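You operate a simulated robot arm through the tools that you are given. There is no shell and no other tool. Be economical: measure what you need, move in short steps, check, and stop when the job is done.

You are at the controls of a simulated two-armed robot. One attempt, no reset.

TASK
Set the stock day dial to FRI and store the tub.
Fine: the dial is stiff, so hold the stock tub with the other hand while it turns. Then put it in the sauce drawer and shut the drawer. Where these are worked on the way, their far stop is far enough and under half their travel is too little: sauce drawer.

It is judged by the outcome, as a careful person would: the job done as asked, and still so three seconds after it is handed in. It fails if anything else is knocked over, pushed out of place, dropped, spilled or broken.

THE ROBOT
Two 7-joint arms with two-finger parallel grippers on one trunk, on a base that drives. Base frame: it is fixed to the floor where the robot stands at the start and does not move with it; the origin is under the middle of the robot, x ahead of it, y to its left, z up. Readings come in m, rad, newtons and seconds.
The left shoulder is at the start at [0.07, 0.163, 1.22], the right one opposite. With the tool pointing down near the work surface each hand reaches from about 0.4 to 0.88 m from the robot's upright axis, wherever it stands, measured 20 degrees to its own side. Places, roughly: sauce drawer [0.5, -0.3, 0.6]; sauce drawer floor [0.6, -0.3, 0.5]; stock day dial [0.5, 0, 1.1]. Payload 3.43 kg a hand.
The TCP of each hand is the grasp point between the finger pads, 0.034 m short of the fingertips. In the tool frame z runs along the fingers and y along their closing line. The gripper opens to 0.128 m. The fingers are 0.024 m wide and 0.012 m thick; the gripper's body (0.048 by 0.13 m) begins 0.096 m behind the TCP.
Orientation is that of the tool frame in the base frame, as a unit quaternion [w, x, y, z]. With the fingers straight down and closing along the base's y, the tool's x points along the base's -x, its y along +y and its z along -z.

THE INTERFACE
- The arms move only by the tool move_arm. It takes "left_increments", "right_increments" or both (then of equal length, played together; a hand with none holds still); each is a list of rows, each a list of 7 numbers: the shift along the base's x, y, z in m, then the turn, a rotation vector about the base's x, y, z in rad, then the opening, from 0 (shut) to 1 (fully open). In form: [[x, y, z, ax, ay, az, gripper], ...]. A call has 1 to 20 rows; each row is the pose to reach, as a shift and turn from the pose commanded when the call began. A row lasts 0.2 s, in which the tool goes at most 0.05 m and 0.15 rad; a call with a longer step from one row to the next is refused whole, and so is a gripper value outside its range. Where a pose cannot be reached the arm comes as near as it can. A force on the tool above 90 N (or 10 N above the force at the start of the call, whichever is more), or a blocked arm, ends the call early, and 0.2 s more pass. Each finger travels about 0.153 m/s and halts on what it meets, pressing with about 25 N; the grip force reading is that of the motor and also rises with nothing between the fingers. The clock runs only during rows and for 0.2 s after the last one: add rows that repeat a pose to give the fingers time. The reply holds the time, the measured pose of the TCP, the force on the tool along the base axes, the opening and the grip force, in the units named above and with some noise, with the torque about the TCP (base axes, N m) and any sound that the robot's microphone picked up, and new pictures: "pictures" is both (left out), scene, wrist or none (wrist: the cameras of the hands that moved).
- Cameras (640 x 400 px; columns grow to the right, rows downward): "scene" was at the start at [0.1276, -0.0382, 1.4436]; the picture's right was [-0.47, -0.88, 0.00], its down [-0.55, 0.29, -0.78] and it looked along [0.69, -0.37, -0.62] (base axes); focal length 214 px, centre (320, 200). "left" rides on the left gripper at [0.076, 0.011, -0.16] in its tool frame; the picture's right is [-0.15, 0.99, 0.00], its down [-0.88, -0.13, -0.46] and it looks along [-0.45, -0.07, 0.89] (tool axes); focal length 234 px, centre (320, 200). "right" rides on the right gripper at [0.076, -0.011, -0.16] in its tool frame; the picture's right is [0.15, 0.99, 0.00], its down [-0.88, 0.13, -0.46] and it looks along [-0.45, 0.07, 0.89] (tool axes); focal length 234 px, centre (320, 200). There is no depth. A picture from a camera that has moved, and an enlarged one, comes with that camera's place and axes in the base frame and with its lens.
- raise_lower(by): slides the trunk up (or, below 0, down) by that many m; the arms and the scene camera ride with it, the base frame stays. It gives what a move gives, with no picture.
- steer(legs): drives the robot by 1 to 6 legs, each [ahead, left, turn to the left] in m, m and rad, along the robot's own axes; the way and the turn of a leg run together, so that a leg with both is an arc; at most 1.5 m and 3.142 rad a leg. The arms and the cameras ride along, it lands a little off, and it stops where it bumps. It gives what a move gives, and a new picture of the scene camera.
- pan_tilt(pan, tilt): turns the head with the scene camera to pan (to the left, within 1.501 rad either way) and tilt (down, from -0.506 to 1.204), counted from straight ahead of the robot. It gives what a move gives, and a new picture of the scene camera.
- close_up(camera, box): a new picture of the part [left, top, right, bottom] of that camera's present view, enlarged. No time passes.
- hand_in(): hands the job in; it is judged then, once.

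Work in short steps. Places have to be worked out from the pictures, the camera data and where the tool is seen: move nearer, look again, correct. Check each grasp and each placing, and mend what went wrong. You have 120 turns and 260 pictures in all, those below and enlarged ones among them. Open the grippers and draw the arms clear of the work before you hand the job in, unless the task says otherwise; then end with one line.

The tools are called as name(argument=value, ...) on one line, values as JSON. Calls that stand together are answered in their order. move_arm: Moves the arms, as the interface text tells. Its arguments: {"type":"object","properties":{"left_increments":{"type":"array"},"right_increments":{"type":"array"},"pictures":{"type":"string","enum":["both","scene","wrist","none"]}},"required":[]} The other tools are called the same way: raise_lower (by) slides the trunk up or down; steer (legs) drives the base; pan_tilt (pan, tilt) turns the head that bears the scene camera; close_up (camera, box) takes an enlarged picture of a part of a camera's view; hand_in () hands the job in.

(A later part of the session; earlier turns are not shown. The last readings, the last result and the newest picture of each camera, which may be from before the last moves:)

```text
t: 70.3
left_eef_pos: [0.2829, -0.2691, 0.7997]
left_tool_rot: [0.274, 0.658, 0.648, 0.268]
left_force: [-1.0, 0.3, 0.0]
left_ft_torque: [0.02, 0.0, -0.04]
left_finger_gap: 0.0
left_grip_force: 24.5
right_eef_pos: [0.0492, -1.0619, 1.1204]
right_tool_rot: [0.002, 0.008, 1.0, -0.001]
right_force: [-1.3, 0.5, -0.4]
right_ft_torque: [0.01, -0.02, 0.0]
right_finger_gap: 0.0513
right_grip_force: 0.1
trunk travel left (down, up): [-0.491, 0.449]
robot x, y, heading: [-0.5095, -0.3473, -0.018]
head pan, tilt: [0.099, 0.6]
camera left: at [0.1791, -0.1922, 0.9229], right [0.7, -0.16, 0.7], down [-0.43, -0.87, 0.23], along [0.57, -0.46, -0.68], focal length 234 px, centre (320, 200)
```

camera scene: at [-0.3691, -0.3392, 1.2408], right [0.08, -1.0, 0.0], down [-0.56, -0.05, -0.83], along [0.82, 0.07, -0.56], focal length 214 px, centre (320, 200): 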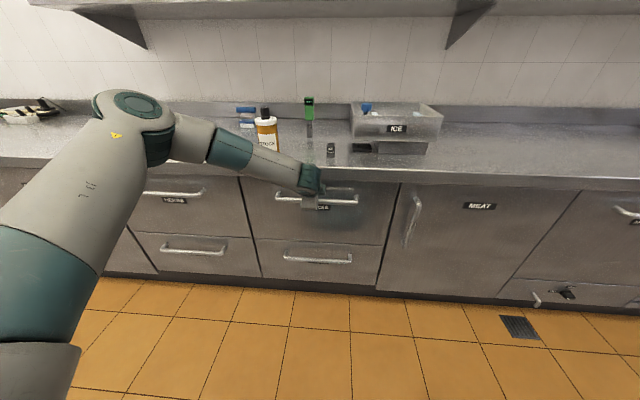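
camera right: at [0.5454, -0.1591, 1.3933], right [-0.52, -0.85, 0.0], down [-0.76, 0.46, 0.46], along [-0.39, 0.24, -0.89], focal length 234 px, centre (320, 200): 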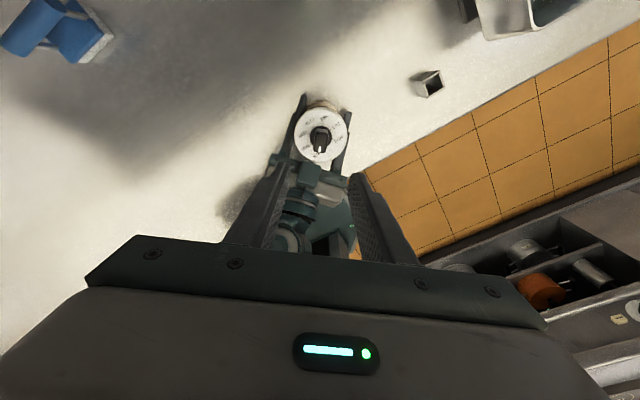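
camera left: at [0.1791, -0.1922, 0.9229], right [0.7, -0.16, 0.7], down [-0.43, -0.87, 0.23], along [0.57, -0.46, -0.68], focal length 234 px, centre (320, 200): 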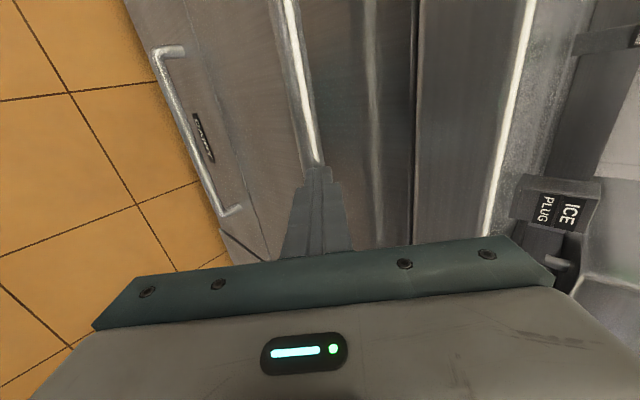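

The fingers closed on nothing; the bar is still beyond the tips, at about (0.316, 0.768). I'll reopen moderately and advance another 3.8 cm, watching force.

move_arm(left_increments=[[0, 0, 0, 0, 0, 0, 0.15], [0, 0, 0, 0, 0, 0, 0.3], [0.009, 0, -0.009, 0, 0, 0, 0.3], [0.018, 0, -0.018, 0, 0, 0, 0.3], [0.027, 0, -0.027, 0, 0, 0, 0.3], [0.027, 0, -0.027, 0, 0, 0, 0.3]], pictures="wrist")

```text
t: 71.7
left_eef_pos: [0.31, -0.2686, 0.774]
left_tool_rot: [0.274, 0.66, 0.647, 0.267]
left_force: [0.9, -0.4, -0.1]
left_ft_torque: [-0.04, -0.01, 0.0]
left_finger_gap: 0.0386
left_grip_force: 0.0
right_eef_pos: [0.0484, -1.0628, 1.1194]
right_tool_rot: [0.002, 0.007, 1.0, -0.002]
right_force: [-0.4, -0.2, -0.6]
right_ft_torque: [-0.02, 0.01, -0.02]
right_finger_gap: 0.0511
right_grip_force: 0.1
trunk travel left (down, up): [-0.491, 0.449]
robot x, y, heading: [-0.5069, -0.348, -0.016]
head pan, tilt: [0.099, 0.6]
camera left: at [0.2057, -0.1924, 0.8961], right [0.7, -0.16, 0.7], down [-0.43, -0.87, 0.23], along [0.57, -0.46, -0.68], focal length 234 px, centre (320, 200)
```

left: 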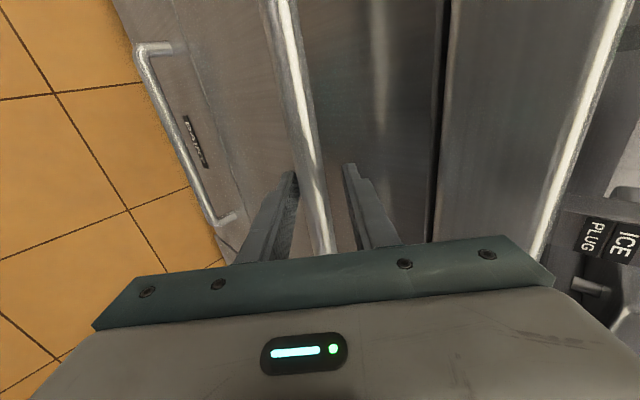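

No contact yet and the bar looks at pad depth. Closing again.

move_arm(left_increments=[[0.003, 0, -0.003, 0, 0, 0, 0.2], [0.003, 0, -0.003, 0, 0, 0, 0.1], [0.003, 0, -0.003, 0, 0, 0, 0.0], [0.003, 0, -0.003, 0, 0, 0, 0.0]], pictures="wrist")

```text
t: 72.7
left_eef_pos: [0.3083, -0.2704, 0.7688]
left_tool_rot: [0.271, 0.66, 0.649, 0.264]
left_force: [-32.4, -0.6, -22.1]
left_ft_torque: [-0.49, 0.08, 1.01]
left_finger_gap: 0.0217
left_grip_force: 44.9
right_eef_pos: [0.0482, -1.0615, 1.1189]
right_tool_rot: [0.001, 0.007, 1.0, 0.0]
right_force: [-0.2, -0.3, -0.5]
right_ft_torque: [-0.02, -0.01, -0.01]
right_finger_gap: 0.0515
right_grip_force: 0.0
trunk travel left (down, up): [-0.491, 0.449]
robot x, y, heading: [-0.5071, -0.3439, -0.021]
head pan, tilt: [0.099, 0.6]
camera left: at [0.206, -0.1927, 0.8904], right [0.7, -0.16, 0.69], down [-0.43, -0.87, 0.24], along [0.57, -0.46, -0.68], focal length 234 px, centre (320, 200)
```

left: 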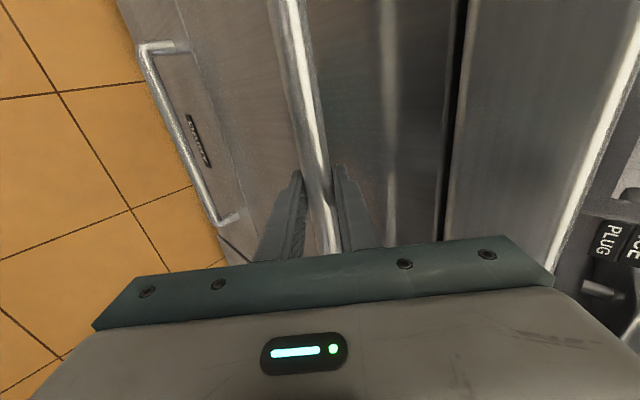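

The bar is gripped (21.7 mm) with side load, so I'll relax the hand by a few mm toward the load.

move_arm(left_increments=[[-0.006, 0, -0.004, 0, 0, 0, 0.0], [-0.006, 0, -0.004, 0, 0, 0, 0.0]], pictures="none")

steer(legs=[[-0.12, 0, 0]])

```text
t: 73.3
left_eef_pos: [0.3086, -0.2701, 0.7678]
left_tool_rot: [0.274, 0.659, 0.647, 0.268]
left_force: [-1.2, -1.4, -10.7]
left_ft_torque: [-1.24, -0.02, 0.24]
left_finger_gap: 0.0217
left_grip_force: 45.6
right_eef_pos: [0.0507, -1.0632, 1.1183]
right_tool_rot: [0.001, 0.008, 1.0, -0.001]
right_force: [-0.1, 0.1, 0.2]
right_ft_torque: [0.03, -0.01, -0.02]
right_finger_gap: 0.0514
right_grip_force: 0.1
trunk travel left (down, up): [-0.491, 0.449]
robot x, y, heading: [-0.5097, -0.3482, -0.016]
head pan, tilt: [0.099, 0.6]
```

```text
t: 74.1
left_eef_pos: [0.3028, -0.2703, 0.7683]
left_tool_rot: [0.275, 0.658, 0.648, 0.268]
left_force: [3.1, -1.9, -4.1]
left_ft_torque: [-0.24, -0.05, 0.79]
left_finger_gap: 0.0218
left_grip_force: 45.4
right_eef_pos: [0.0464, -1.0629, 1.1186]
right_tool_rot: [0.001, 0.007, 1.0, -0.001]
right_force: [-0.5, -0.4, 0.8]
right_ft_torque: [0.03, -0.01, 0.0]
right_finger_gap: 0.0514
right_grip_force: 0.1
trunk travel left (down, up): [-0.491, 0.449]
robot x, y, heading: [-0.5127, -0.3477, -0.017]
head pan, tilt: [0.099, 0.6]
stopped in leg 1: the robot was blocked; the commanded pose is now the measured one
camera scene: at [-0.3731, -0.3392, 1.2406], right [0.08, -1.0, 0.0], down [-0.56, -0.04, -0.82], along [0.82, 0.07, -0.57], focal length 214 px, centre (320, 200)
```

scene: 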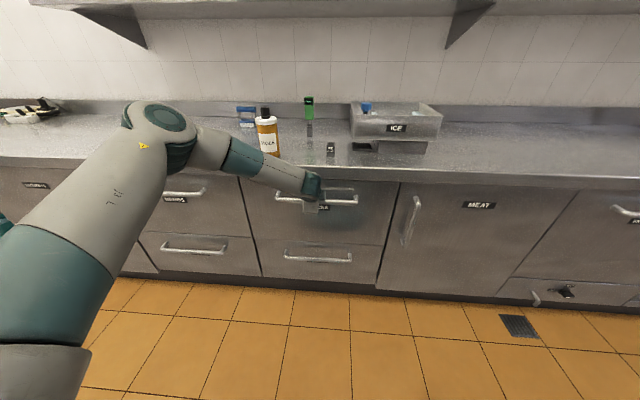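

The base stopped at the drawer's resistance. I'll pull with the arm instead.

move_arm(left_increments=[[-0.015, 0, 0, 0, 0, 0, 0], [-0.03, 0, 0, 0, 0, 0, 0], [-0.045, 0, 0, 0, 0, 0, 0], [-0.06, 0, 0, 0, 0, 0, 0], [-0.075, 0, 0, 0, 0, 0, 0], [-0.09, 0, 0, 0, 0, 0, 0]], pictures="both")

```text
t: 75.5
left_eef_pos: [0.2097, -0.2695, 0.7685]
left_tool_rot: [0.275, 0.659, 0.648, 0.267]
left_force: [-3.5, -0.7, -7.5]
left_ft_torque: [-0.15, 0.08, 1.3]
left_finger_gap: 0.0218
left_grip_force: 45.0
right_eef_pos: [0.0429, -1.0624, 1.1197]
right_tool_rot: [0.002, 0.008, 1.0, -0.001]
right_force: [0.2, -0.5, -0.1]
right_ft_torque: [0.0, -0.01, 0.01]
right_finger_gap: 0.0512
right_grip_force: 0.1
trunk travel left (down, up): [-0.491, 0.449]
robot x, y, heading: [-0.5134, -0.348, -0.022]
head pan, tilt: [0.099, 0.6]
camera scene: at [-0.3733, -0.3391, 1.2406], right [0.08, -1.0, 0.0], down [-0.56, -0.04, -0.82], along [0.82, 0.07, -0.57], focal length 214 px, centre (320, 200)
camera left: at [0.1069, -0.1927, 0.8897], right [0.7, -0.16, 0.7], down [-0.43, -0.87, 0.23], along [0.57, -0.46, -0.68], focal length 234 px, centre (320, 200)
```

scene: 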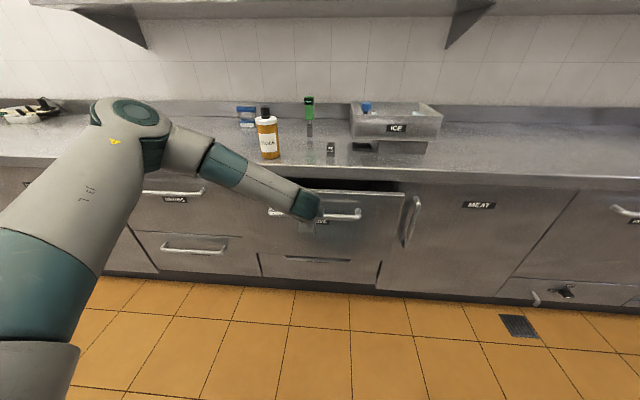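
left: 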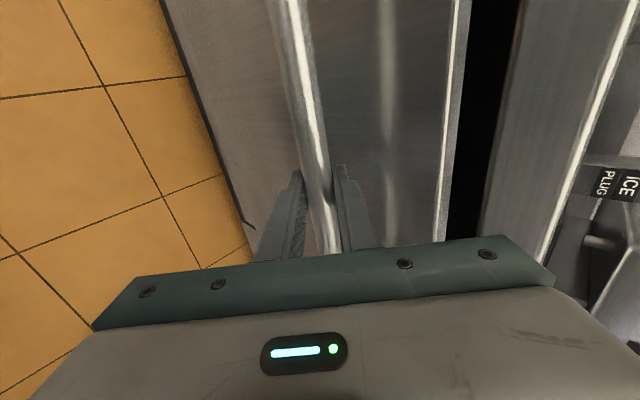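

The drawer is opening (0.1 m out). Continuing to pull.

move_arm(left_increments=[[-0.02, 0, 0, 0, 0, 0, 0], [-0.04, 0, 0, 0, 0, 0, 0], [-0.06, 0, 0, 0, 0, 0, 0], [-0.08, 0, 0, 0, 0, 0, 0], [-0.1, 0, 0, 0, 0, 0, 0], [-0.12, 0, 0, 0, 0, 0, 0], [-0.14, 0, 0, 0, 0, 0, 0], [-0.16, 0, 0, 0, 0, 0, 0], [-0.18, 0, 0, 0, 0, 0, 0], [-0.2, 0, 0, 0, 0, 0, 0]], pictures="scene")

```text
t: 77.7
left_eef_pos: [0.0107, -0.2696, 0.7676]
left_tool_rot: [0.275, 0.658, 0.648, 0.267]
left_force: [-3.6, 1.9, -3.7]
left_ft_torque: [-0.11, 0.04, 1.21]
left_finger_gap: 0.0215
left_grip_force: 44.4
right_eef_pos: [0.0425, -1.0602, 1.1189]
right_tool_rot: [0.001, 0.009, 1.0, -0.002]
right_force: [-0.1, 0.1, 0.4]
right_ft_torque: [0.01, 0.03, 0.0]
right_finger_gap: 0.0511
right_grip_force: 0.1
trunk travel left (down, up): [-0.491, 0.449]
robot x, y, heading: [-0.5136, -0.3466, -0.018]
head pan, tilt: [0.099, 0.6]
camera scene: at [-0.3743, -0.3387, 1.2408], right [0.08, -1.0, 0.0], down [-0.56, -0.05, -0.83], along [0.82, 0.07, -0.56], focal length 214 px, centre (320, 200)
```

scene: 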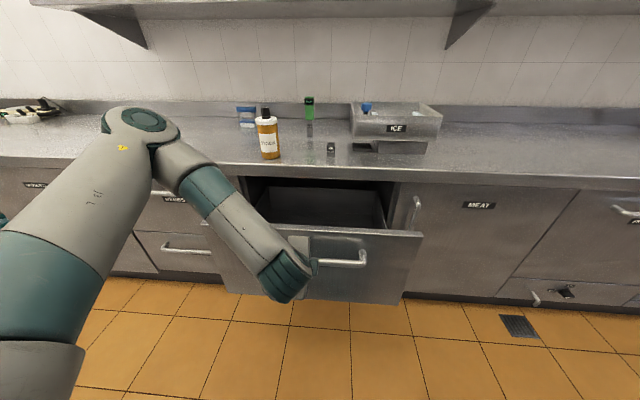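

Open about 0.3 m. I'll pull on gently to find the far stop (up to 0.1 m more).

move_arm(left_increments=[[-0.015, 0, 0, 0, 0, 0, 0], [-0.03, 0, 0, 0, 0, 0, 0], [-0.045, 0, 0, 0, 0, 0, 0], [-0.06, 0, 0, 0, 0, 0, 0], [-0.075, 0, 0, 0, 0, 0, 0], [-0.09, 0, 0, 0, 0, 0, 0]], pictures="scene")

```text
t: 79.1
left_eef_pos: [-0.0392, -0.2949, 0.7609]
left_tool_rot: [0.277, 0.654, 0.648, 0.274]
left_force: [-1.7, 41.7, 57.5]
left_ft_torque: [-0.46, 0.78, 1.67]
left_finger_gap: 0.022
left_grip_force: 44.8
left hand out of reach, approached as far as the arm can: row 2, 3, 4, 5, 6
right_eef_pos: [0.0407, -1.0577, 1.1244]
right_tool_rot: [0.005, 0.007, 1.0, -0.003]
right_force: [-0.2, 0.6, 0.5]
right_ft_torque: [0.0, -0.01, 0.0]
right_finger_gap: 0.0511
right_grip_force: 0.0
trunk travel left (down, up): [-0.491, 0.449]
robot x, y, heading: [-0.5139, -0.3498, -0.019]
head pan, tilt: [0.099, 0.6]
camera scene: at [-0.3789, -0.3344, 1.242], right [0.08, -1.0, 0.0], down [-0.56, -0.05, -0.83], along [0.82, 0.07, -0.56], focal length 214 px, centre (320, 200)
```

scene: 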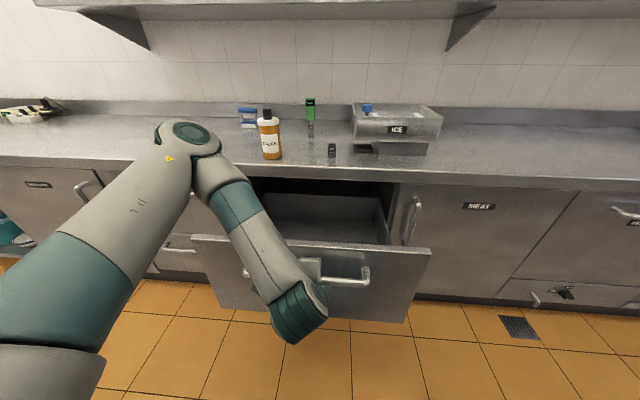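

I reached the arm's fold limit at about 0.35 m open, with side load. I'll relieve the strain by easing back toward the bar line before releasing.

move_arm(left_increments=[[0.01, 0.012, 0.003, 0, 0, 0, 0], [0.02, 0.025, 0.007, 0, 0, 0, 0], [0.02, 0.025, 0.007, 0, 0, 0, 0]], pictures="none")

```text
t: 79.9
left_eef_pos: [-0.0168, -0.2768, 0.7594]
left_tool_rot: [0.274, 0.659, 0.647, 0.267]
left_force: [0.3, -32.3, -3.8]
left_ft_torque: [-0.27, 0.02, 1.32]
left_finger_gap: 0.0217
left_grip_force: 45.3
right_eef_pos: [0.0434, -1.0654, 1.1163]
right_tool_rot: [0.002, 0.009, 1.0, 0.0]
right_force: [0.4, 0.8, 0.2]
right_ft_torque: [-0.05, 0.01, 0.03]
right_finger_gap: 0.0514
right_grip_force: 0.0
trunk travel left (down, up): [-0.491, 0.449]
robot x, y, heading: [-0.514, -0.3484, -0.019]
head pan, tilt: [0.099, 0.6]
```

Ease 1 cm back, then open and retreat up and back at 45°.

move_arm(left_increments=[[0, -0.009, 0, 0, 0, 0, 0], [0, -0.009, 0, 0, 0, 0, 0.2], [0, -0.009, 0, 0, 0, 0, 0.4], [0, -0.009, 0, 0, 0, 0, 0.5], [-0.01, -0.005, 0.01, 0, 0, 0, 0.5], [-0.02, 0, 0.025, 0, 0, 0, 0.5], [-0.03, 0.01, 0.045, 0, 0, 0, 0.5], [-0.04, 0.02, 0.065, 0, 0, 0, 0.5]], pictures="both")

```text
t: 81.7
left_eef_pos: [-0.0141, -0.2882, 0.8274]
left_tool_rot: [0.276, 0.658, 0.647, 0.267]
left_force: [-0.6, 0.1, 0.8]
left_ft_torque: [0.05, 0.0, 0.03]
left_finger_gap: 0.0638
left_grip_force: 0.1
left hand out of reach, approached as far as the arm can: row 5, 6, 7, 8
right_eef_pos: [0.0424, -1.0625, 1.1189]
right_tool_rot: [0.003, 0.008, 1.0, -0.001]
right_force: [-0.6, -0.2, 0.3]
right_ft_torque: [-0.03, -0.03, -0.02]
right_finger_gap: 0.0514
right_grip_force: 0.1
trunk travel left (down, up): [-0.491, 0.449]
robot x, y, heading: [-0.5123, -0.3476, -0.02]
head pan, tilt: [0.099, 0.6]
camera scene: at [-0.3747, -0.3391, 1.2408], right [0.08, -1.0, 0.0], down [-0.56, -0.04, -0.83], along [0.82, 0.07, -0.56], focal length 214 px, centre (320, 200)
camera left: at [-0.1181, -0.2102, 0.9484], right [0.7, -0.16, 0.7], down [-0.43, -0.87, 0.23], along [0.58, -0.46, -0.67], focal length 234 px, centre (320, 200)
```

scene: 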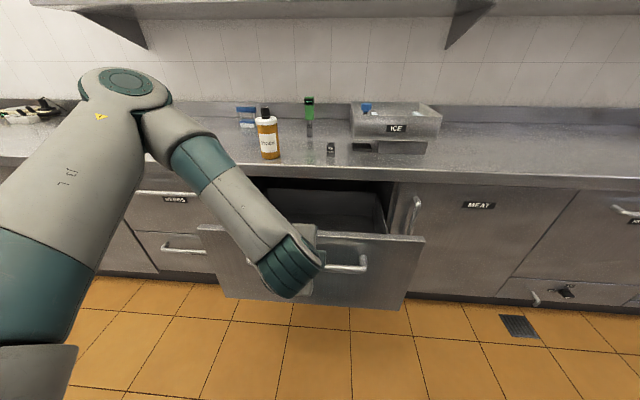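
left: 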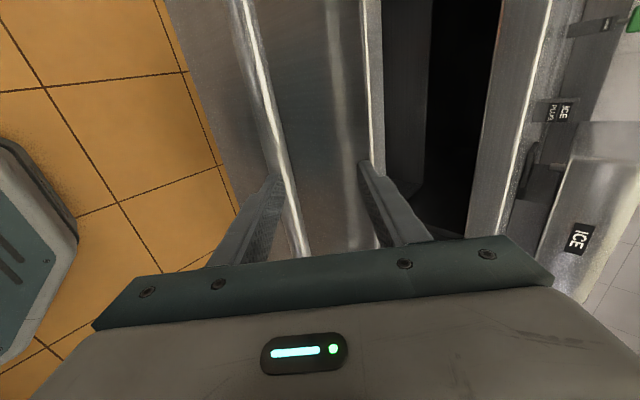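

The hand is free of the bar with the drawer standing open. I'll raise the hand and turn it back to pointing straight down.

move_arm(left_increments=[[0, 0, 0.04, 0, 0, 0, 0.6], [0, 0, 0.08, 0, 0, 0, 0.7], [0, 0, 0.12, 0, 0, 0, 0.8], [0.02, 0.02, 0.16, -0.051, 0.051, 0.1236, 0.9], [0.04, 0.03, 0.19, -0.102, 0.102, 0.247, 1], [0.06, 0.04, 0.22, -0.1535, 0.1535, 0.371, 1], [0.08, 0.05, 0.24, -0.205, 0.205, 0.494, 1], [0.1, 0.06, 0.26, -0.256, 0.256, 0.618, 1], [0.12, 0.07, 0.27, -0.307, 0.307, 0.7415, 1], [0.14, 0.08, 0.28, -0.358, 0.358, 0.865, 1], [0.16, 0.09, 0.29, -0.409, 0.409, 0.989, 1], [0.18, 0.1, 0.3, -0.4605, 0.4605, 1.112, 1], [0.2, 0.11, 0.3, -0.512, 0.512, 1.236, 1], [0.22, 0.12, 0.3, -0.563, 0.563, 1.3595, 1], [0.24, 0.13, 0.3, -0.614, 0.614, 1.483, 1]], pictures="none")

raise_lower(by=0.2)

steer(legs=[[0, 0.1, 0.02], [0.12, 0, 0]])

```text
t: 84.9
left_eef_pos: [0.2279, -0.1589, 1.125]
left_tool_rot: [0.007, 0.005, 1.0, 0.001]
left_force: [-0.4, 0.3, 0.5]
left_ft_torque: [0.01, -0.02, -0.03]
left_finger_gap: 0.128
left_grip_force: 0.1
right_eef_pos: [0.0438, -1.0629, 1.119]
right_tool_rot: [0.002, 0.008, 1.0, 0.0]
right_force: [0.2, -1.0, -0.7]
right_ft_torque: [0.02, 0.0, 0.02]
right_finger_gap: 0.0511
right_grip_force: 0.1
trunk travel left (down, up): [-0.491, 0.449]
robot x, y, heading: [-0.5144, -0.3471, -0.019]
head pan, tilt: [0.099, 0.6]
```

```text
t: 87.0
left_eef_pos: [0.2284, -0.1581, 1.3264]
left_tool_rot: [0.007, 0.006, 1.0, 0.002]
left_force: [0.4, 0.2, -0.5]
left_ft_torque: [-0.01, 0.03, 0.0]
left_finger_gap: 0.1284
left_grip_force: 0.2
right_eef_pos: [0.0444, -1.0621, 1.3201]
right_tool_rot: [0.003, 0.008, 1.0, -0.001]
right_force: [0.1, 0.1, 0.2]
right_ft_torque: [-0.01, 0.02, -0.05]
right_finger_gap: 0.0514
right_grip_force: 0.0
trunk travel left (down, up): [-0.691, 0.249]
robot x, y, heading: [-0.5167, -0.3466, -0.021]
head pan, tilt: [0.099, 0.6]
```

```text
t: 89.0
left_eef_pos: [0.3398, -0.0431, 1.328]
left_tool_rot: [0.007, -0.005, 1.0, 0.001]
left_force: [-0.4, 0.1, 1.1]
left_ft_torque: [-0.03, -0.02, 0.06]
left_finger_gap: 0.1281
left_grip_force: 0.1
right_eef_pos: [0.1732, -0.9501, 1.3203]
right_tool_rot: [0.003, -0.002, 1.0, -0.001]
right_force: [-0.3, 0.6, 0.5]
right_ft_torque: [-0.02, -0.01, 0.0]
right_finger_gap: 0.0515
right_grip_force: 0.0
trunk travel left (down, up): [-0.691, 0.249]
robot x, y, heading: [-0.3967, -0.2484, -0.0]
head pan, tilt: [0.099, 0.6]
camera scene: at [-0.2578, -0.2353, 1.4409], right [0.1, -1.0, 0.0], down [-0.56, -0.06, -0.83], along [0.82, 0.08, -0.56], focal length 214 px, centre (320, 200)
```

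scene: 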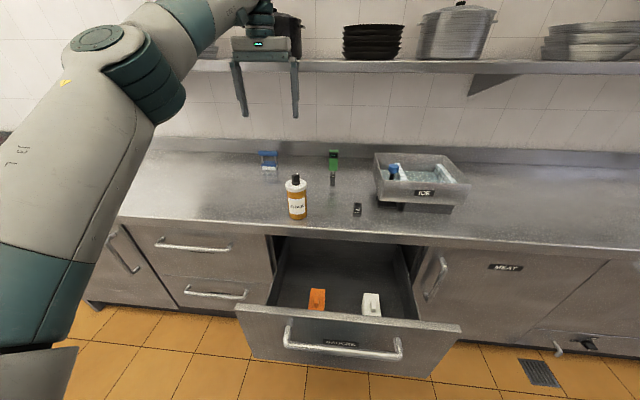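

The drawer is open with two small sauce packs near its front; there is free floor behind and between them. Now hover the left hand above the tub at about (0.412, -0.082) and check.

move_arm(left_increments=[[0.03, -0.015, -0.01, 0, 0, 0, 1], [0.055, -0.03, -0.03, 0, 0, 0, 1], [0.072, -0.039, -0.06, 0, 0, 0, 1], [0.072, -0.039, -0.06, 0, 0, 0, 1]], pictures="wrist")

close_up(camera="left", box=[240, 90, 400, 190])

```text
t: 90.0
left_eef_pos: [0.3854, -0.0718, 1.2564]
left_tool_rot: [0.008, -0.003, 1.0, 0.001]
left_force: [-0.1, -0.3, 0.4]
left_ft_torque: [-0.01, -0.01, -0.01]
left_finger_gap: 0.1281
left_grip_force: 0.0
left hand out of reach, approached as far as the arm can: row 1, 2, 3, 4
right_eef_pos: [0.1732, -0.9509, 1.3201]
right_tool_rot: [0.003, -0.001, 1.0, -0.002]
right_force: [0.2, 1.1, 0.9]
right_ft_torque: [-0.07, 0.01, 0.01]
right_finger_gap: 0.051
right_grip_force: 0.0
trunk travel left (down, up): [-0.691, 0.249]
robot x, y, heading: [-0.3968, -0.2499, 0.002]
head pan, tilt: [0.099, 0.6]
camera left: at [0.3059, -0.063, 1.4166], right [0.14, 0.99, 0.0], down [0.87, -0.12, 0.47], along [0.47, -0.06, -0.88], focal length 234 px, centre (320, 200)
```

left: 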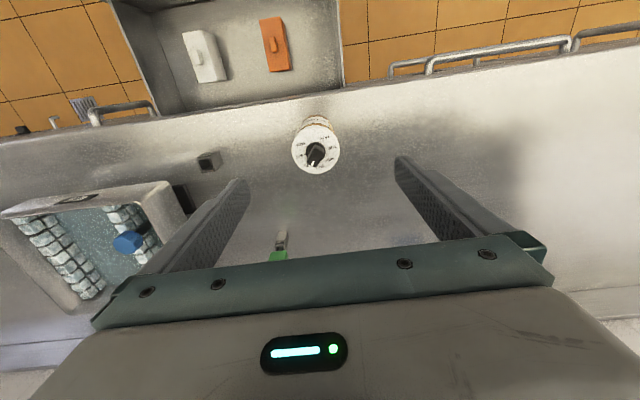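

```text
4.00 times, centred on (320, 140) of left
camera zoom: at [0.3059, -0.063, 1.4166], right [0.14, 0.99, 0.0], down [0.87, -0.12, 0.47], along [0.47, -0.06, -0.88], focal length 937 px, centre (320, 440)
```

zoom: 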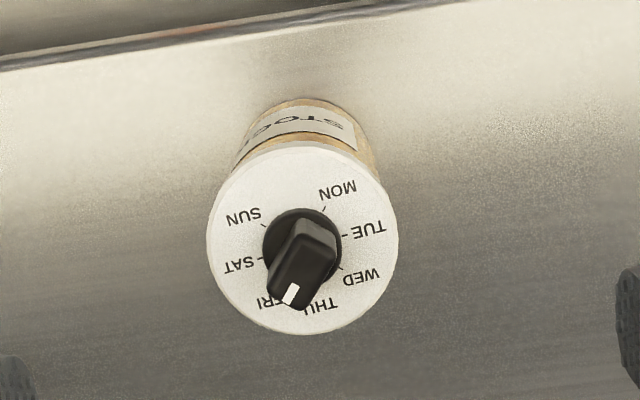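

The dial still reads FRI and the tub is at (0.412, -0.083). The hand is just short on reach, so I'll drive 5 cm ahead.

steer(legs=[[0.05, 0, 0]])

```text
t: 90.9
left_eef_pos: [0.4293, -0.0732, 1.2602]
left_tool_rot: [0.011, -0.005, 1.0, 0.001]
left_force: [-0.8, 0.3, 0.4]
left_ft_torque: [0.05, -0.09, 0.02]
left_finger_gap: 0.1281
left_grip_force: 0.2
right_eef_pos: [0.2166, -0.9534, 1.3231]
right_tool_rot: [0.005, 0.001, 1.0, -0.001]
right_force: [-0.1, -1.0, 0.7]
right_ft_torque: [0.0, -0.07, -0.02]
right_finger_gap: 0.0513
right_grip_force: 0.0
trunk travel left (down, up): [-0.691, 0.249]
robot x, y, heading: [-0.349, -0.2441, -0.007]
head pan, tilt: [0.099, 0.6]
camera scene: at [-0.2139, -0.2371, 1.4416], right [0.1, -1.0, 0.0], down [-0.56, -0.05, -0.83], along [0.82, 0.08, -0.56], focal length 214 px, centre (320, 200)
```

scene: 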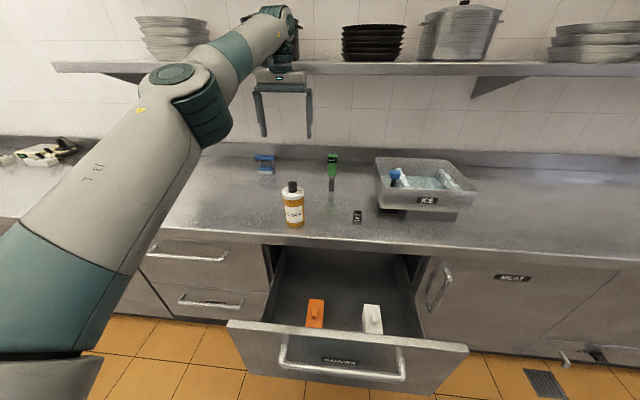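

Descending over the tub with a small correction, stopping at z ≈ 1.06 with the fingers straddling the lid to check.

move_arm(left_increments=[[-0.017, -0.01, -0.03, 0, 0, 0, 1], [-0.017, -0.01, -0.07, 0, 0, 0, 1], [-0.017, -0.01, -0.11, 0, 0, 0, 1], [-0.017, -0.01, -0.15, 0, 0, 0, 1], [-0.017, -0.01, -0.18, 0, 0, 0, 1], [-0.017, -0.01, -0.2, 0, 0, 0, 1], [-0.017, -0.01, -0.2, 0, 0, 0, 1]], pictures="wrist")

```text
t: 92.5
left_eef_pos: [0.4144, -0.0825, 1.0592]
left_tool_rot: [0.007, -0.005, 1.0, 0.002]
left_force: [0.0, 0.1, -0.5]
left_ft_torque: [0.0, -0.01, -0.02]
left_finger_gap: 0.1278
left_grip_force: 0.1
right_eef_pos: [0.222, -0.9531, 1.3211]
right_tool_rot: [0.002, 0.0, 1.0, -0.001]
right_force: [-0.4, 0.1, 0.5]
right_ft_torque: [-0.01, 0.0, 0.02]
right_finger_gap: 0.0511
right_grip_force: 0.1
trunk travel left (down, up): [-0.691, 0.249]
robot x, y, heading: [-0.3477, -0.2482, -0.001]
head pan, tilt: [0.099, 0.6]
camera left: at [0.336, -0.0734, 1.2181], right [0.14, 0.99, 0.0], down [0.87, -0.12, 0.47], along [0.47, -0.06, -0.88], focal length 234 px, centre (320, 200)
```

left: 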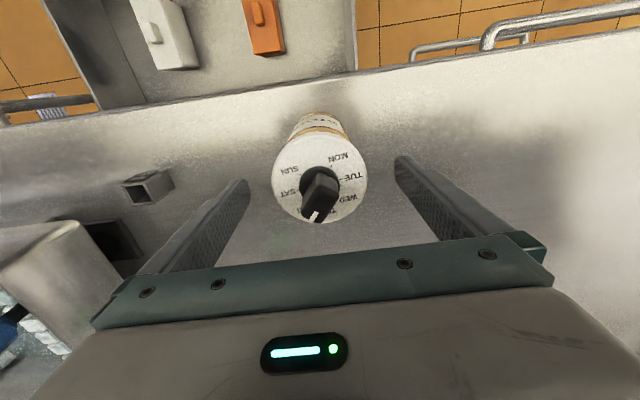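

Centred between the fingers; I'll nudge 5 mm toward the robot, go down to lid height and close.

move_arm(left_increments=[[-0.005, 0, -0.015, 0, 0, 0, 1], [-0.005, 0, -0.032, 0, 0, 0, 1], [-0.005, 0, -0.032, 0, 0, 0, 0.75], [-0.005, 0, -0.032, 0, 0, 0, 0.55], [-0.005, 0, -0.032, 0, 0, 0, 0.4], [-0.005, 0, -0.032, 0, 0, 0, 0.4]], pictures="wrist")

```text
t: 93.9
left_eef_pos: [0.4116, -0.0835, 1.027]
left_tool_rot: [0.008, -0.003, 1.0, 0.001]
left_force: [0.6, -0.9, -0.9]
left_ft_torque: [-0.29, -0.07, -0.01]
left_finger_gap: 0.0732
left_grip_force: 25.0
right_eef_pos: [0.2228, -0.9521, 1.319]
right_tool_rot: [0.003, 0.0, 1.0, -0.001]
right_force: [0.7, 0.3, -0.5]
right_ft_torque: [-0.03, 0.01, -0.01]
right_finger_gap: 0.0512
right_grip_force: 0.1
trunk travel left (down, up): [-0.691, 0.249]
robot x, y, heading: [-0.3467, -0.2499, 0.004]
head pan, tilt: [0.099, 0.6]
camera left: at [0.3331, -0.0734, 1.1864], right [0.14, 0.99, 0.0], down [0.87, -0.12, 0.47], along [0.47, -0.06, -0.88], focal length 234 px, centre (320, 200)
```

left: 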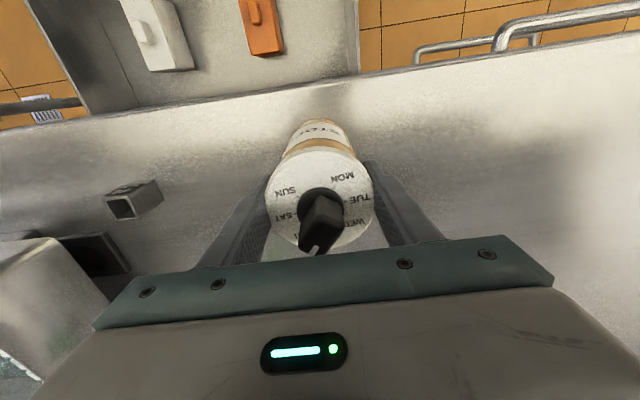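

Firm grip (25 N). Lifting the tub and checking it comes up cleanly, then carrying it over the open drawer.

move_arm(left_increments=[[0, 0, 0.03, 0, 0, 0, 0.4], [0, 0, 0.065, 0, 0, 0, 0.4], [0, 0, 0.1, 0, 0, 0, 0.4], [-0.03, -0.02, 0.1, 0, 0, 0, 0.4], [-0.06, -0.05, 0.1, 0, 0, 0, 0.4], [-0.09, -0.08, 0.1, 0, 0, 0, 0.4], [-0.12, -0.11, 0.1, 0, 0, 0, 0.4], [-0.15, -0.14, 0.1, 0, 0, 0, 0.4], [-0.18, -0.17, 0.1, 0, 0, 0, 0.4], [-0.21, -0.2, 0.1, 0, 0, 0, 0.4]], pictures="none")

pan_tilt(pan=-0.1, tilt=0.95)

```text
t: 96.1
left_eef_pos: [0.2024, -0.2846, 1.1262]
left_tool_rot: [0.008, -0.005, 1.0, 0.002]
left_force: [0.5, 0.0, -6.0]
left_ft_torque: [0.03, -0.01, -0.01]
left_finger_gap: 0.0732
left_grip_force: 25.0
right_eef_pos: [0.2208, -0.9543, 1.319]
right_tool_rot: [0.002, 0.0, 1.0, 0.0]
right_force: [-0.3, 0.2, -0.7]
right_ft_torque: [0.02, -0.03, -0.01]
right_finger_gap: 0.0511
right_grip_force: 0.2
trunk travel left (down, up): [-0.691, 0.249]
robot x, y, heading: [-0.3477, -0.246, -0.005]
head pan, tilt: [0.099, 0.6]
```

```text
t: 97.0
left_eef_pos: [0.2038, -0.2823, 1.1262]
left_tool_rot: [0.008, -0.004, 1.0, 0.002]
left_force: [-0.2, -0.4, -5.0]
left_ft_torque: [-0.03, 0.03, 0.0]
left_finger_gap: 0.0732
left_grip_force: 25.1
right_eef_pos: [0.2234, -0.9533, 1.3196]
right_tool_rot: [0.001, -0.001, 1.0, -0.001]
right_force: [0.2, -0.9, -0.3]
right_ft_torque: [-0.01, 0.0, -0.02]
right_finger_gap: 0.0514
right_grip_force: 0.0
trunk travel left (down, up): [-0.691, 0.249]
robot x, y, heading: [-0.3534, -0.2486, -0.007]
head pan, tilt: [-0.099, 0.949]
camera scene: at [-0.2226, -0.2526, 1.4123], right [-0.1, -0.99, 0.0], down [-0.81, 0.08, -0.58], along [0.58, -0.06, -0.81], focal length 214 px, centre (320, 200)
```

scene: 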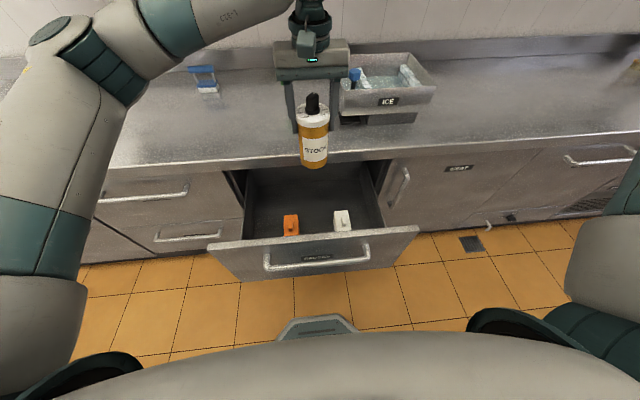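

close_up(camera="scene", box=[200, 140, 440, 290])

close_up(camera="left", box=[0, 0, 640, 400])

```text
2.67 times, centred on (320, 215) of scene
camera zoom: at [-0.2226, -0.2526, 1.4123], right [-0.1, -0.99, 0.0], down [-0.81, 0.08, -0.58], along [0.58, -0.06, -0.81], focal length 572 px, centre (320, 160)
```

zoom: 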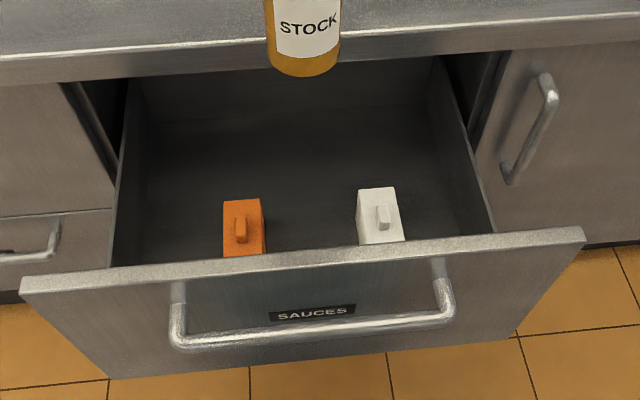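

```text
1.00 times, centred on (320, 200) of left
camera zoom: at [0.1259, -0.2731, 1.2854], right [0.14, 0.99, 0.0], down [0.87, -0.12, 0.47], along [0.46, -0.06, -0.88], focal length 234 px, centre (320, 200)
```

zoom: 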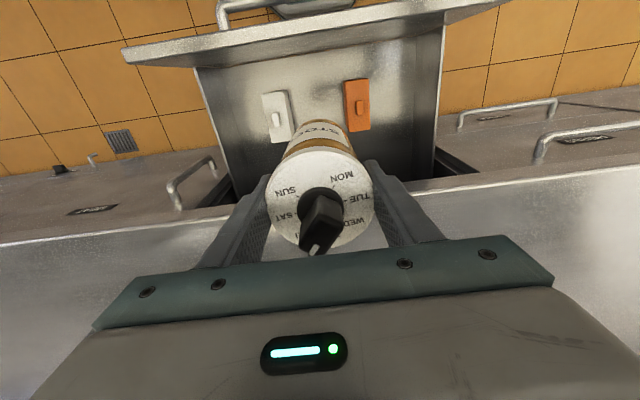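

There is a 16 cm gap between the two packs (y -0.205 to -0.368), centred at -0.286, and the tub is right above it. I'll lower it in stages, keeping the trunk high so the forearm stays clear of the front panel.

move_arm(left_increments=[[0.003, -0.002, -0.035, 0, 0, 0, 0.4], [0.007, -0.003, -0.07, 0, 0, 0, 0.4], [0.01, -0.003, -0.105, 0, 0, 0, 0.4], [0.01, -0.003, -0.14, 0, 0, 0, 0.4], [0.01, -0.003, -0.175, 0, 0, 0, 0.4], [0.01, -0.003, -0.21, 0, 0, 0, 0.4], [0.01, -0.003, -0.24, 0, 0, 0, 0.4], [0.01, -0.003, -0.27, 0, 0, 0, 0.4], [0.01, -0.003, -0.27, 0, 0, 0, 0.4]], pictures="both")

```text
t: 99.0
left_eef_pos: [0.2123, -0.2864, 0.8552]
left_tool_rot: [0.007, -0.005, 1.0, 0.001]
left_force: [-0.7, 0.0, -5.6]
left_ft_torque: [-0.01, -0.01, -0.03]
left_finger_gap: 0.0729
left_grip_force: 25.3
right_eef_pos: [0.2231, -0.9537, 1.3189]
right_tool_rot: [0.003, 0.0, 1.0, -0.001]
right_force: [-0.1, 0.8, -0.8]
right_ft_torque: [0.0, -0.02, 0.02]
right_finger_gap: 0.0513
right_grip_force: 0.0
trunk travel left (down, up): [-0.691, 0.249]
robot x, y, heading: [-0.3477, -0.2484, -0.006]
head pan, tilt: [-0.099, 0.949]
camera scene: at [-0.223, -0.253, 1.4123], right [-0.1, -0.99, 0.0], down [-0.81, 0.08, -0.58], along [0.58, -0.06, -0.81], focal length 214 px, centre (320, 200)
camera left: at [0.133, -0.2774, 1.0148], right [0.14, 0.99, 0.0], down [0.87, -0.12, 0.47], along [0.47, -0.06, -0.88], focal length 234 px, centre (320, 200)
```

scene: 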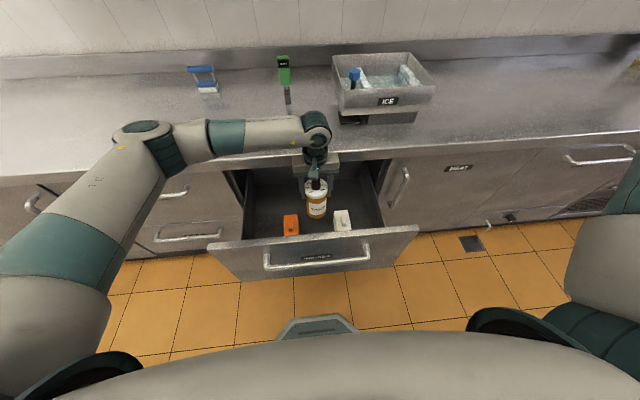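
left: 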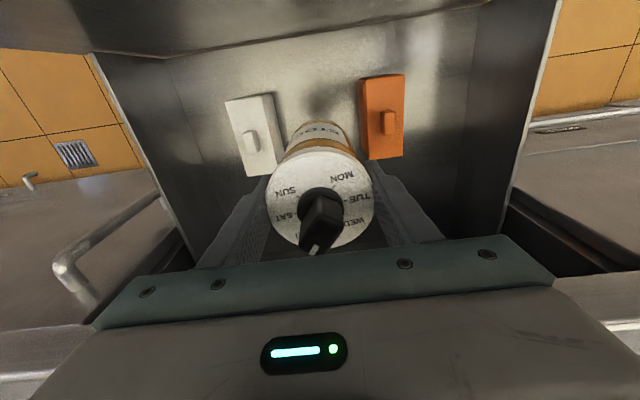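

Clearance either side of the tub looks like about 3 cm, all good. Lowering further to TCP z ≈ 0.70.

move_arm(left_increments=[[0, 0.002, -0.03, 0, 0, 0, 0.4], [0, 0.003, -0.06, 0, 0, 0, 0.4], [0, 0.003, -0.09, 0, 0, 0, 0.4], [0, 0.003, -0.12, 0, 0, 0, 0.4], [0, 0.003, -0.145, 0, 0, 0, 0.4], [0, 0.003, -0.155, 0, 0, 0, 0.4]], pictures="both")

```text
t: 100.4
left_eef_pos: [0.2131, -0.2816, 0.7004]
left_tool_rot: [0.008, -0.004, 1.0, 0.002]
left_force: [0.2, 0.1, -6.1]
left_ft_torque: [0.01, 0.01, -0.02]
left_finger_gap: 0.073
left_grip_force: 24.8
right_eef_pos: [0.2228, -0.9532, 1.3187]
right_tool_rot: [0.002, 0.0, 1.0, -0.001]
right_force: [0.3, 0.5, -0.6]
right_ft_torque: [0.0, 0.01, 0.04]
right_finger_gap: 0.051
right_grip_force: 0.0
trunk travel left (down, up): [-0.691, 0.249]
robot x, y, heading: [-0.3468, -0.2488, -0.002]
head pan, tilt: [-0.099, 0.949]
camera scene: at [-0.2227, -0.253, 1.4122], right [-0.1, -0.99, 0.0], down [-0.81, 0.08, -0.58], along [0.58, -0.06, -0.81], focal length 214 px, centre (320, 200)
camera left: at [0.1336, -0.2738, 0.8605], right [0.14, 0.99, 0.01], down [0.87, -0.13, 0.47], along [0.46, -0.06, -0.88], focal length 234 px, centre (320, 200)
```

scene: 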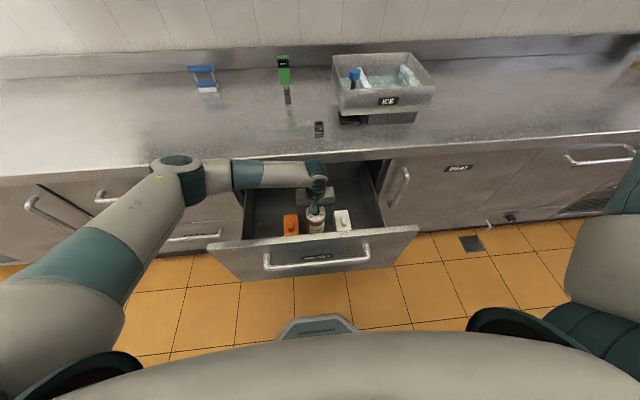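
left: 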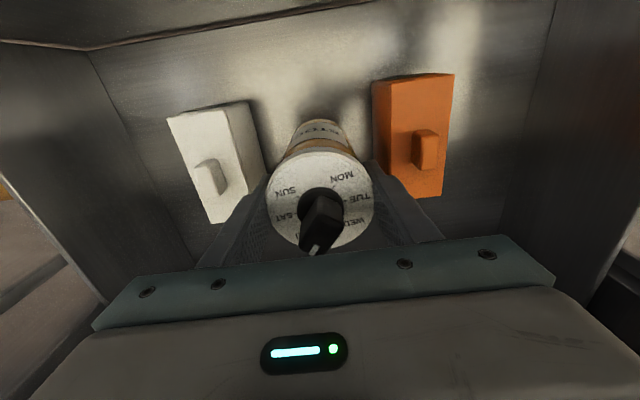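

The tub sits neatly between the packs, with its base about at z 0.57. Lowering slowly to feel for the floor.

move_arm(left_increments=[[0, 0, -0.01, 0, 0, 0, 0.4], [0, 0, -0.02, 0, 0, 0, 0.4], [0, 0, -0.03, 0, 0, 0, 0.4], [0, 0, -0.03, 0, 0, 0, 0.4]], pictures="wrist")

```text
t: 101.4
left_eef_pos: [0.213, -0.2834, 0.6694]
left_tool_rot: [0.007, -0.003, 1.0, 0.0]
left_force: [-0.8, -0.2, -5.0]
left_ft_torque: [-0.01, 0.01, 0.03]
left_finger_gap: 0.0733
left_grip_force: 24.6
right_eef_pos: [0.2228, -0.953, 1.3195]
right_tool_rot: [0.002, 0.0, 1.0, -0.001]
right_force: [0.6, 0.2, 0.0]
right_ft_torque: [0.02, -0.01, 0.01]
right_finger_gap: 0.0512
right_grip_force: 0.0
trunk travel left (down, up): [-0.691, 0.249]
robot x, y, heading: [-0.3509, -0.247, 0.001]
head pan, tilt: [-0.099, 0.949]
camera left: at [0.1339, -0.2739, 0.8298], right [0.14, 0.99, 0.0], down [0.87, -0.12, 0.47], along [0.46, -0.06, -0.88], focal length 234 px, centre (320, 200)
```

left: 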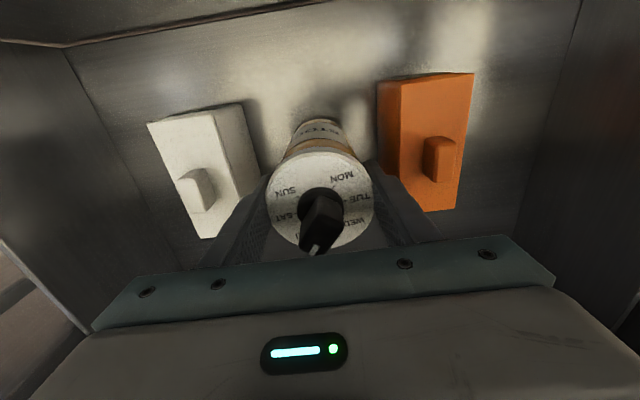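

No contact yet. Another 3 cm slowly.

move_arm(left_increments=[[0, 0, -0.008, 0, 0, 0, 0.4], [0, 0, -0.016, 0, 0, 0, 0.4], [0, 0, -0.023, 0, 0, 0, 0.4], [0, 0, -0.03, 0, 0, 0, 0.4]], pictures="wrist")

```text
t: 102.4
left_eef_pos: [0.211, -0.2851, 0.6413]
left_tool_rot: [0.008, -0.003, 1.0, 0.001]
left_force: [-2.6, 0.9, 17.3]
left_ft_torque: [-0.39, -0.1, -0.21]
left_finger_gap: 0.0718
left_grip_force: 25.5
right_eef_pos: [0.2207, -0.9526, 1.3205]
right_tool_rot: [0.003, 0.0, 1.0, -0.001]
right_force: [0.1, 0.0, 0.1]
right_ft_torque: [-0.02, 0.04, 0.0]
right_finger_gap: 0.051
right_grip_force: 0.1
trunk travel left (down, up): [-0.691, 0.249]
robot x, y, heading: [-0.3478, -0.249, -0.003]
head pan, tilt: [-0.099, 0.949]
camera left: at [0.1327, -0.2743, 0.8009], right [0.14, 0.99, 0.0], down [0.87, -0.13, 0.47], along [0.47, -0.06, -0.88], focal length 234 px, centre (320, 200)
```

left: 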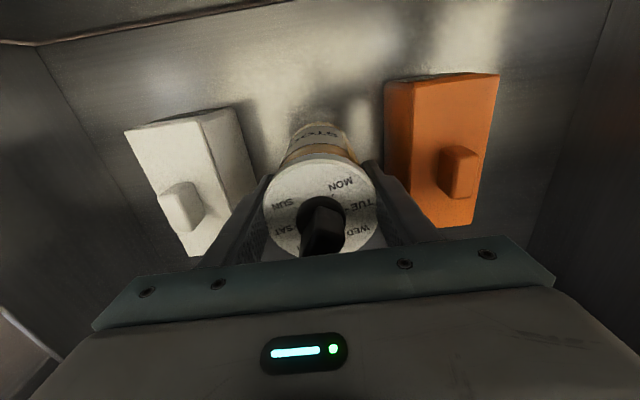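

Floor contact (17 N). Easing the press, opening just a little so the fingers stay clear of the packs, then rising straight up.

move_arm(left_increments=[[0, 0, 0.003, 0, 0, 0, 0.55], [0, 0, 0.003, 0, 0, 0, 0.65], [0, 0, 0.003, 0, 0, 0, 0.7], [0, 0, 0.015, 0, 0, 0, 0.7], [0, 0, 0.035, 0, 0, 0, 0.7], [0, 0, 0.06, 0, 0, 0, 0.7], [0, 0, 0.1, 0, 0, 0, 0.7]], pictures="both")

```text
t: 104.0
left_eef_pos: [0.2113, -0.2834, 0.7416]
left_tool_rot: [0.007, -0.004, 1.0, 0.0]
left_force: [-0.4, 0.5, 0.5]
left_ft_torque: [0.01, -0.03, 0.0]
left_finger_gap: 0.0897
left_grip_force: 0.1
right_eef_pos: [0.2207, -0.9532, 1.3206]
right_tool_rot: [0.002, 0.0, 1.0, 0.0]
right_force: [1.3, 0.8, 0.3]
right_ft_torque: [0.0, -0.04, -0.03]
right_finger_gap: 0.0512
right_grip_force: 0.0
trunk travel left (down, up): [-0.691, 0.249]
robot x, y, heading: [-0.3468, -0.248, -0.002]
head pan, tilt: [-0.099, 0.949]
camera scene: at [-0.2241, -0.2529, 1.4123], right [-0.1, -0.99, 0.0], down [-0.81, 0.08, -0.58], along [0.58, -0.06, -0.81], focal length 214 px, centre (320, 200)
camera left: at [0.1337, -0.2742, 0.9001], right [0.14, 0.99, 0.0], down [0.87, -0.12, 0.47], along [0.47, -0.06, -0.88], focal length 234 px, centre (320, 200)
```

scene: 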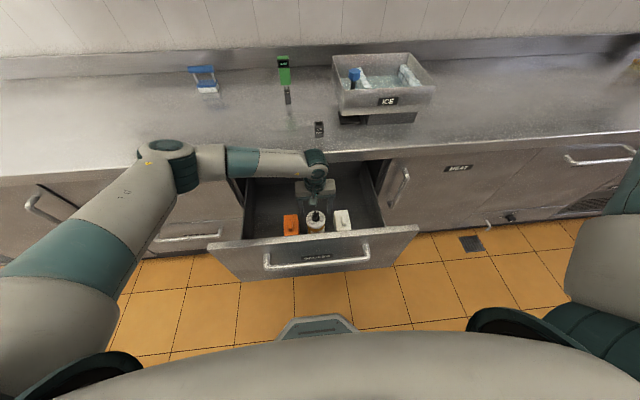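
left: 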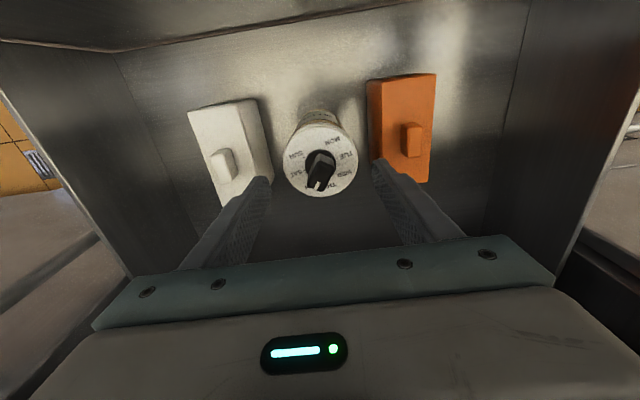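

The tub stands upright between the packs. I'll check the dial, and lift the hand fully out.

close_up(camera="left", box=[272, 115, 368, 205])

move_arm(left_increments=[[0, 0, 0.04, 0, 0, 0, 0.7], [0, 0, 0.08, 0, 0, 0, 0.7], [0, 0, 0.12, 0, 0, 0, 0.7], [0, 0, 0.16, 0, 0, 0, 0.7], [0, 0, 0.2, 0, 0, 0, 0.5], [0, 0, 0.24, 0, 0, 0, 0.3], [0, 0, 0.28, 0, 0, 0, 0.2], [0, 0, 0.32, 0, 0, 0, 0.1]], pictures="scene")

```text
4.44 times, centred on (320, 160) of left
camera zoom: at [0.1337, -0.2742, 0.9001], right [0.14, 0.99, 0.0], down [0.87, -0.12, 0.47], along [0.47, -0.06, -0.88], focal length 1041 px, centre (320, 378)
```

zoom: 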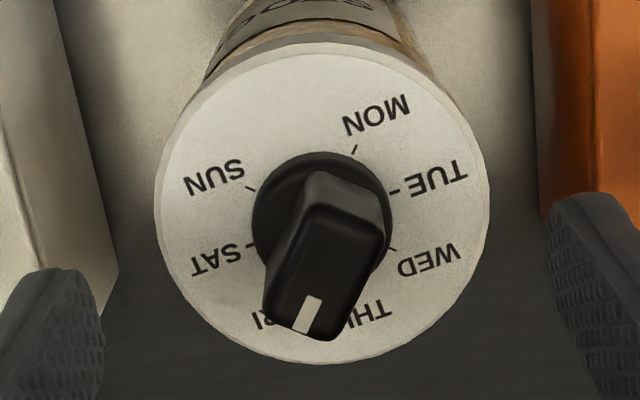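

```text
t: 105.8
left_eef_pos: [0.2119, -0.2822, 1.0608]
left_tool_rot: [0.008, -0.005, 1.0, 0.002]
left_force: [-1.1, -0.6, 0.2]
left_ft_torque: [0.01, -0.01, 0.03]
left_finger_gap: 0.0129
left_grip_force: 0.0
right_eef_pos: [0.2216, -0.954, 1.3189]
right_tool_rot: [0.002, 0.001, 1.0, 0.0]
right_force: [0.5, -0.1, 0.3]
right_ft_torque: [0.0, 0.01, 0.03]
right_finger_gap: 0.0514
right_grip_force: 0.1
trunk travel left (down, up): [-0.691, 0.249]
robot x, y, heading: [-0.343, -0.2477, -0.004]
head pan, tilt: [-0.099, 0.949]
camera scene: at [-0.224, -0.2532, 1.4123], right [-0.1, -0.99, 0.0], down [-0.81, 0.08, -0.58], along [0.58, -0.06, -0.81], focal length 214 px, centre (320, 200)
```

scene: 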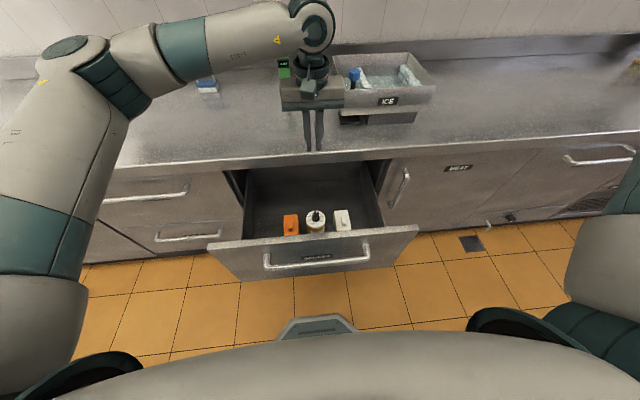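

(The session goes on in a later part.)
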